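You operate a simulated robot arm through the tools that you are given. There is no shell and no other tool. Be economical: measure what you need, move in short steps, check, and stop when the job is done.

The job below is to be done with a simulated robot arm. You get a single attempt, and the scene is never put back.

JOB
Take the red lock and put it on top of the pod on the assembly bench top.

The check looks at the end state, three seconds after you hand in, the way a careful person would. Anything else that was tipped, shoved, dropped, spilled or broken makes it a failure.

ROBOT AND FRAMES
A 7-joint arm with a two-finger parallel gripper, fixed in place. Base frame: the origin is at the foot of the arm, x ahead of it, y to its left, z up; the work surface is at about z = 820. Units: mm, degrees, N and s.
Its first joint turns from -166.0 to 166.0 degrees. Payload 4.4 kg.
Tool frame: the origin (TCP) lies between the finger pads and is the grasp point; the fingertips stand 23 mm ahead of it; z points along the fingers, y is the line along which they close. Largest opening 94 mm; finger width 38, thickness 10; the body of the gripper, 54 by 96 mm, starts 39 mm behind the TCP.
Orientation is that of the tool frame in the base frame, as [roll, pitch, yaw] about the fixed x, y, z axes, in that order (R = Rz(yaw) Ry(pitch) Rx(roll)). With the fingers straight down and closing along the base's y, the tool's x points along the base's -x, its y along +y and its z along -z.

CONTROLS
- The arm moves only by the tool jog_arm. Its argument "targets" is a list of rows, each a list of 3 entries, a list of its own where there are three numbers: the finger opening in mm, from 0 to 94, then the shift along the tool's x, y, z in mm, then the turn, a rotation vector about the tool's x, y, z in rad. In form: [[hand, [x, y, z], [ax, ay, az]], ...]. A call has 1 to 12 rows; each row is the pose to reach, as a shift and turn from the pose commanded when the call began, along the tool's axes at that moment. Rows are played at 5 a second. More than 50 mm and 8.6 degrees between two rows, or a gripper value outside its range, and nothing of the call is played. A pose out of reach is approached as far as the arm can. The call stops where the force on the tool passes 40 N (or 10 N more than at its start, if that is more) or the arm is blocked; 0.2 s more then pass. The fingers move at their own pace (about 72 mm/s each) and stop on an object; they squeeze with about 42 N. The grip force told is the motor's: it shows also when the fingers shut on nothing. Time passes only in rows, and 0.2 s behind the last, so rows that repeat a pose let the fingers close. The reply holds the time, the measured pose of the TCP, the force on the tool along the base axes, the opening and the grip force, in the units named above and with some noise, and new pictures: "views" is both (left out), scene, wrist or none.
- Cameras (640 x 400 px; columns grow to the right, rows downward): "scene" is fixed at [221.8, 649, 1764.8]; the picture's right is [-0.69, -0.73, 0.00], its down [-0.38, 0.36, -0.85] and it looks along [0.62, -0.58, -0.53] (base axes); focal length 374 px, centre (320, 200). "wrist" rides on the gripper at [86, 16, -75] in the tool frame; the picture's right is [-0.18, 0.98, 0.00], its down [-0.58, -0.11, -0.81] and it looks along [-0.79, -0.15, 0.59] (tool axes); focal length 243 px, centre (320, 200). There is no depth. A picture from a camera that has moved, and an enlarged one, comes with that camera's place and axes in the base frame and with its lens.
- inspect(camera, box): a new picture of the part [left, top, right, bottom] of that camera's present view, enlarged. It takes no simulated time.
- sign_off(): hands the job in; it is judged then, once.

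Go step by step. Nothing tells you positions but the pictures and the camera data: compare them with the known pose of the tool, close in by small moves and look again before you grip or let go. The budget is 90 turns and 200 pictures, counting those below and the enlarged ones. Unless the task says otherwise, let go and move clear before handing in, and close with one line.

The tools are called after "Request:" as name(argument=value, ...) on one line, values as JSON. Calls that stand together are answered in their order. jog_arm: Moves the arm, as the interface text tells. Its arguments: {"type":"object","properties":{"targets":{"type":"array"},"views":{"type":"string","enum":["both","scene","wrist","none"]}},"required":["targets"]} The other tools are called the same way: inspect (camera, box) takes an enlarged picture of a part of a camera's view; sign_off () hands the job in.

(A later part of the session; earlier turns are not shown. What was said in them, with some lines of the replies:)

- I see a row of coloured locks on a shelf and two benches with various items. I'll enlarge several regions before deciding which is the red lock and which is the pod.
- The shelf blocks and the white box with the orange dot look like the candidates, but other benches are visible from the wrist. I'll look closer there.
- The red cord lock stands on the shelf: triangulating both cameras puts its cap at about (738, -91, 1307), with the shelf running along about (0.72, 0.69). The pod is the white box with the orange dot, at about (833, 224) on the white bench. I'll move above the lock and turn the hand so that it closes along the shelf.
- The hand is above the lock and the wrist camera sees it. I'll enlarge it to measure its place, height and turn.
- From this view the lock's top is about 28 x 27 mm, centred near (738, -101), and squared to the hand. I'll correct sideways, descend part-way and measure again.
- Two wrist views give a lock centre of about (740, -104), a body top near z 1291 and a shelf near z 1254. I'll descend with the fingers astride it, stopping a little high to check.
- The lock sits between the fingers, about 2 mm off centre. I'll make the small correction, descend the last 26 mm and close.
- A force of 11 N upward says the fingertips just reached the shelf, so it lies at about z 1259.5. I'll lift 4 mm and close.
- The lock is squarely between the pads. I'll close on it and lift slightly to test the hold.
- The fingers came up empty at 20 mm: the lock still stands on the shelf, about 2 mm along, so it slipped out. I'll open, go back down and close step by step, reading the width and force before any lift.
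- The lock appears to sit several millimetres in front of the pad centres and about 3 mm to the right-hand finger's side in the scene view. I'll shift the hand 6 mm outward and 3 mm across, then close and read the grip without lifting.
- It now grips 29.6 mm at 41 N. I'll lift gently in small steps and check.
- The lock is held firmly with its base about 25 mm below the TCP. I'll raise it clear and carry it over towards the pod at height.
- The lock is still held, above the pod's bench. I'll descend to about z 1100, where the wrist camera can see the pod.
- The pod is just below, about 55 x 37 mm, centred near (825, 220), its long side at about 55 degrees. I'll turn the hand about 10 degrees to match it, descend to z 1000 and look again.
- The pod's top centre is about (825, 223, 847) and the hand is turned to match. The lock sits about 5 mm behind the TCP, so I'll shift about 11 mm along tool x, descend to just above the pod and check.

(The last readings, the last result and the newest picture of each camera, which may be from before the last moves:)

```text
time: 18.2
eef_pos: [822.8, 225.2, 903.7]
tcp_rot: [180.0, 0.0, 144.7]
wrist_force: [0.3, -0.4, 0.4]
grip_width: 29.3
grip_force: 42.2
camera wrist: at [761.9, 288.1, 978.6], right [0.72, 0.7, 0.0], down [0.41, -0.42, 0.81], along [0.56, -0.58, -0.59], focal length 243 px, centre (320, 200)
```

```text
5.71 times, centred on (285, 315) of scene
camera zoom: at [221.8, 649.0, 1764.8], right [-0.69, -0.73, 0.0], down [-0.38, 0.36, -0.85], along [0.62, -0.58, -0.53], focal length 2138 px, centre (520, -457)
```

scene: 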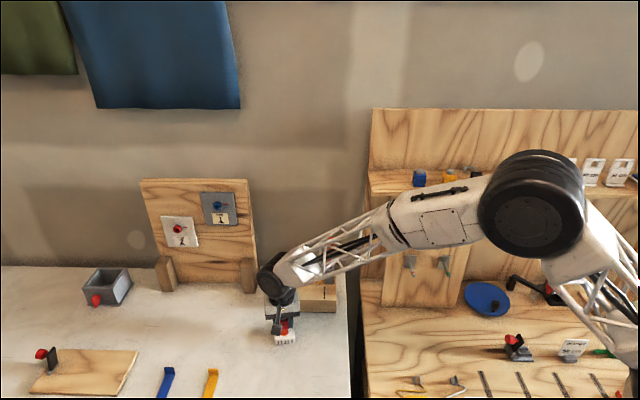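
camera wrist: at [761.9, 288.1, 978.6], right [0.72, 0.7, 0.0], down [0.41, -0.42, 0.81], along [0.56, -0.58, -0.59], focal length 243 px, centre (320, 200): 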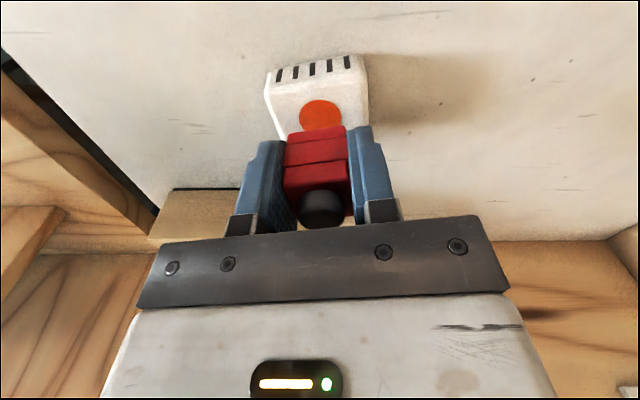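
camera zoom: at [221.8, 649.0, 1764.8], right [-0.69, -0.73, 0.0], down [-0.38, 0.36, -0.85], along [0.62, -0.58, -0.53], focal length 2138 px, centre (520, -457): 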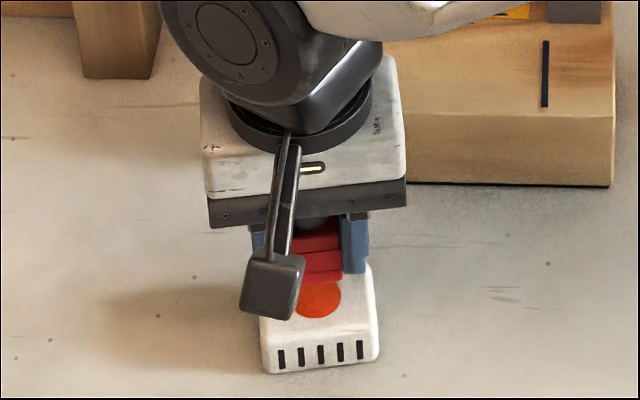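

The lock hangs about 30 mm above the pod, within 2 mm of its centre. I'll lower gently in diminishing steps and watch the force for contact.

Request:
jog_arm(targets=[[22, [-1, 0, 8], [0, 0, 0]], [22, [-1, 0, 16], [0, 0, 0]], [22, [-1, 0, 22], [0, 0, 0]], [22, [-1, 0, 26], [0, 0, 0]], [22, [-1, 0, 26], [0, 0, 0]]])

Request:
inspect(camera="wrist", box=[220, 60, 420, 185])

Request:
inspect(camera="scene", box=[255, 300, 315, 350])

```text
time: 19.4
eef_pos: [822.5, 223.8, 876.5]
tcp_rot: [-179.9, 0.1, 144.7]
wrist_force: [-1.1, 0.6, -1.0]
grip_width: 29.3
grip_force: 42.4
camera wrist: at [762.0, 287.9, 952.5], right [0.72, 0.7, 0.0], down [0.41, -0.42, 0.81], along [0.56, -0.58, -0.59], focal length 243 px, centre (320, 200)
```

scene: 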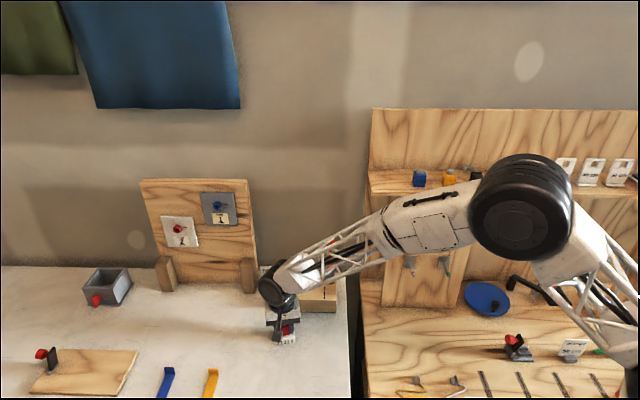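
wrist: 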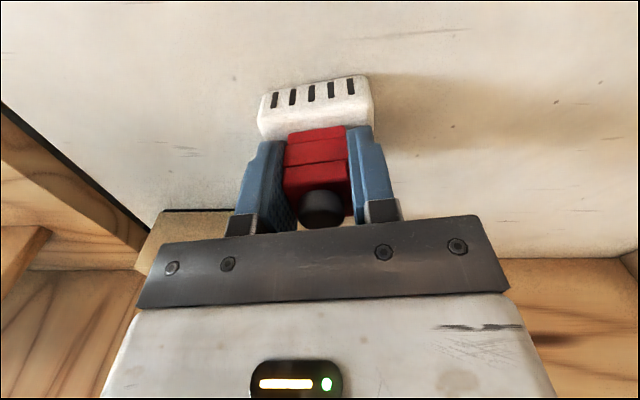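

```text
3.20 times, centred on (320, 122) of wrist
camera zoom: at [762.0, 287.9, 952.5], right [0.72, 0.7, 0.0], down [0.41, -0.42, 0.81], along [0.56, -0.58, -0.59], focal length 776 px, centre (320, 448)
```

zoom: 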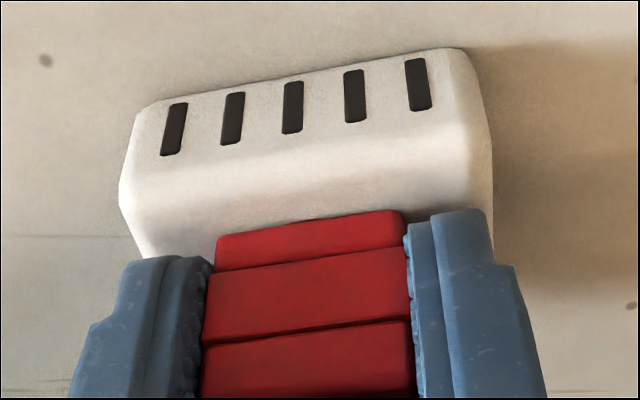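

```text
8.00 times, centred on (285, 325) of scene
camera zoom: at [221.8, 649.0, 1764.8], right [-0.69, -0.73, 0.0], down [-0.38, 0.36, -0.85], along [0.62, -0.58, -0.53], focal length 2993 px, centre (600, -800)
```

zoom: 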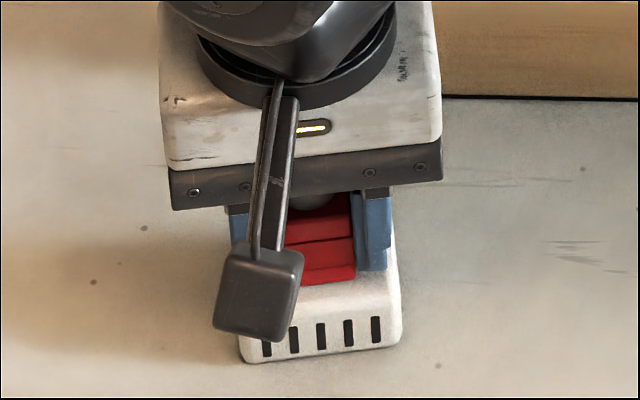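

The lock sits centred over the pod a few millimetres up. I'll creep down until the force shows contact.

Request:
jog_arm(targets=[[22, [0, 0, 1], [0, 0, 0]], [22, [0, 0, 2], [0, 0, 0]], [22, [0, 0, 3], [0, 0, 0]], [22, [0, 0, 3], [0, 0, 0]]], views="none")

Request:
inspect(camera="scene", box=[265, 310, 305, 340])

```text
time: 20.4
eef_pos: [822.7, 224.1, 875.4]
tcp_rot: [180.0, 0.0, 144.7]
wrist_force: [-0.7, -1.0, 7.6]
grip_width: 29.5
grip_force: 42.1
```

```text
13.33 times, centred on (285, 325) of scene
camera zoom: at [221.8, 649.0, 1764.8], right [-0.69, -0.73, 0.0], down [-0.38, 0.36, -0.85], along [0.62, -0.58, -0.53], focal length 4989 px, centre (787, -1467)
```

zoom: 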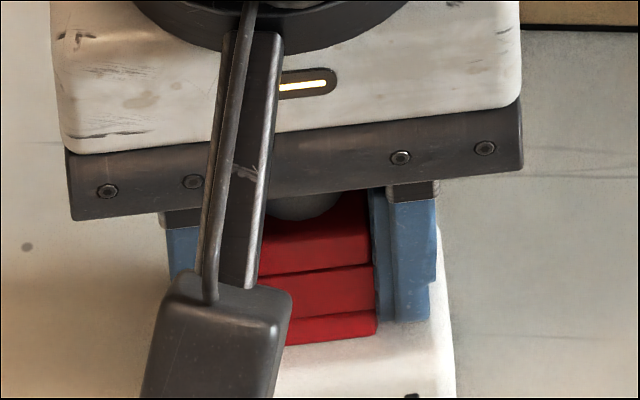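

Contact shows 7.6 N upward, so the lock rests on the pod. I'll relax the press by 1 mm, open gently, then look.

Request:
jog_arm(targets=[[22, [0, 0, -1], [0, 0, 0]], [29, [0, 0, -1], [0, 0, 0]], [32, [0, 0, -1], [0, 0, 0]], [40, [0, 0, -1], [0, 0, 0]], [56, [0, 0, -1], [0, 0, 0]], [56, [0, 0, -1], [0, 0, 0]]])

Request:
inspect(camera="wrist", box=[220, 80, 420, 230])

```text
time: 21.8
eef_pos: [822.7, 224.4, 875.5]
tcp_rot: [-180.0, 0.0, 144.7]
wrist_force: [0.4, -0.1, 0.1]
grip_width: 56.1
grip_force: 0.0
camera wrist: at [762.8, 287.9, 951.1], right [0.72, 0.7, 0.0], down [0.41, -0.42, 0.81], along [0.56, -0.58, -0.59], focal length 243 px, centre (320, 200)
```

scene: 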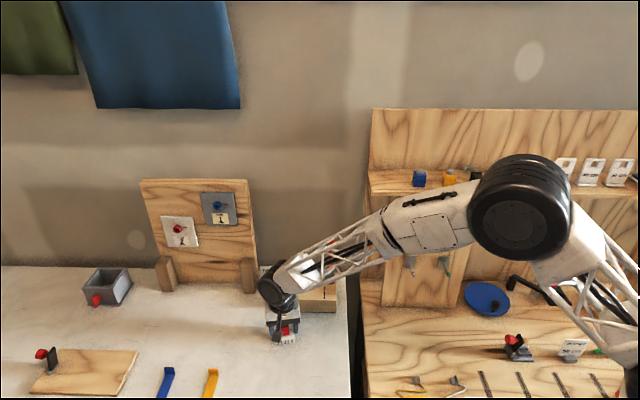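
wrist: 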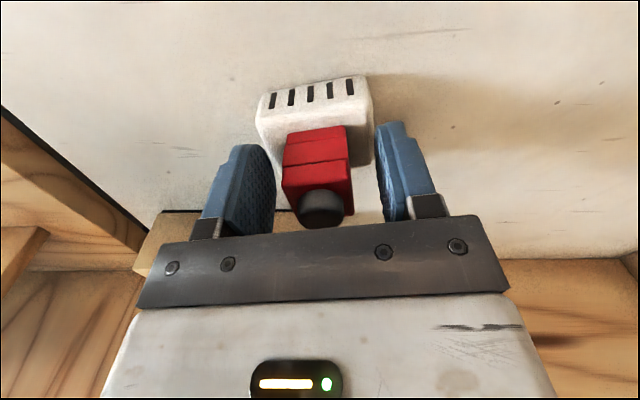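

```text
2.67 times, centred on (320, 155) of wrist
camera zoom: at [762.8, 287.9, 951.1], right [0.72, 0.7, 0.0], down [0.41, -0.42, 0.81], along [0.56, -0.58, -0.59], focal length 647 px, centre (320, 320)
```

zoom: 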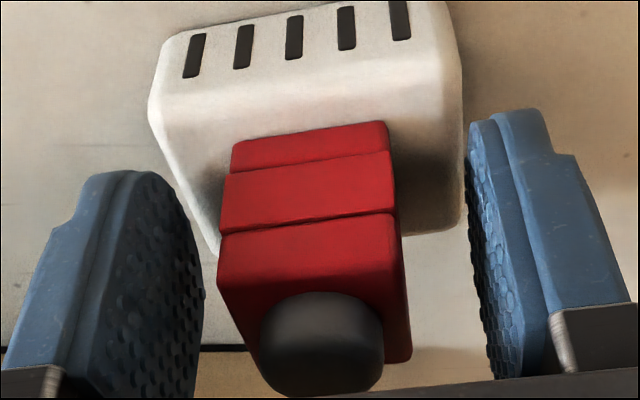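

The fingers are open and the lock stands on its own, upright on the pod. I'll retract straight up and check from clear of it.

Request:
jog_arm(targets=[[56, [0, 0, -6], [0, 0, 0]], [56, [0, 0, -20], [0, 0, 0]], [56, [0, 0, -45], [0, 0, 0]], [56, [0, 0, -80], [0, 0, 0]], [56, [0, 0, -120], [0, 0, 0]], [56, [0, 0, -160], [0, 0, 0]], [56, [0, 0, -200], [0, 0, 0]]])

Request:
inspect(camera="scene", box=[240, 270, 340, 350])

Request:
inspect(camera="wrist", box=[240, 0, 400, 100])

```text
time: 23.4
eef_pos: [822.8, 221.9, 1076.9]
tcp_rot: [-179.9, 0.0, 144.7]
wrist_force: [-0.1, 0.2, -0.8]
grip_width: 56.2
grip_force: 0.1
camera wrist: at [762.0, 286.4, 1151.8], right [0.72, 0.7, 0.0], down [0.41, -0.42, 0.81], along [0.56, -0.58, -0.59], focal length 243 px, centre (320, 200)
```

scene: 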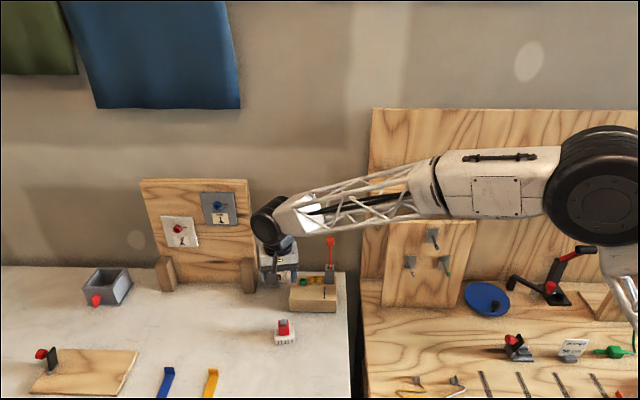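
wrist: 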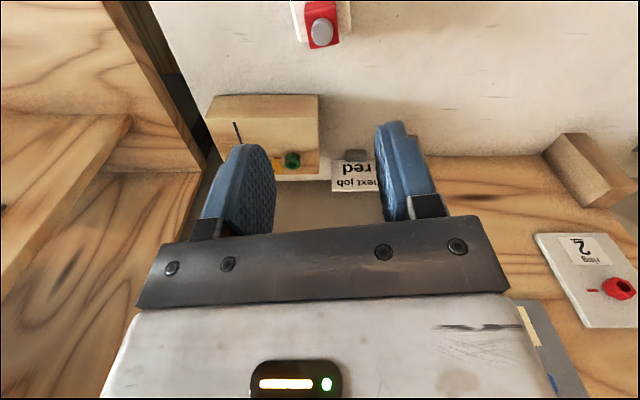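

```text
5.00 times, centred on (290, 310) of scene
camera zoom: at [221.8, 649.0, 1764.8], right [-0.69, -0.73, 0.0], down [-0.38, 0.36, -0.85], along [0.62, -0.58, -0.53], focal length 1871 px, centre (470, -350)
```

zoom: 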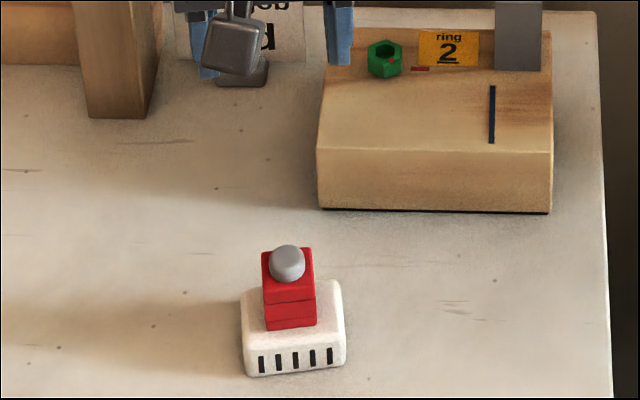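

```text
4.00 times, centred on (320, 50) of wrist
camera zoom: at [762.0, 286.4, 1151.8], right [0.72, 0.7, 0.0], down [0.41, -0.42, 0.81], along [0.56, -0.58, -0.59], focal length 970 px, centre (320, 800)
```

zoom: 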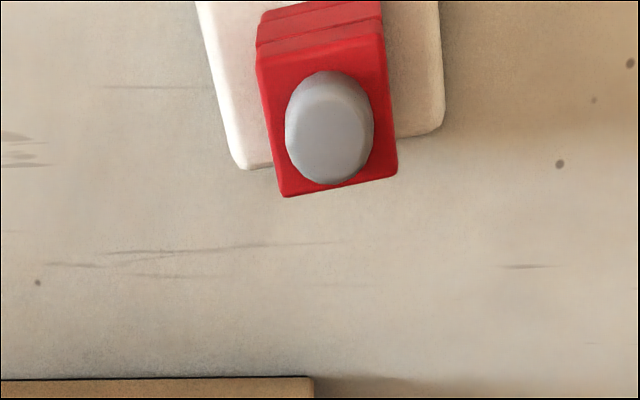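

The red lock stands upright near the centre of the pod. The hand is clear, and nothing else looks disturbed, so I'm handing in.

Request:
sign_off()

```text
The job is handed in.
```

I put the red lock on top of the pod on the bench, standing upright near the centre, then opened the gripper and moved it clear. The first attempt to lift the lock slipped and shifted it about 2 mm on the shelf; the second held, and nothing else looked disturbed in the last pictures.
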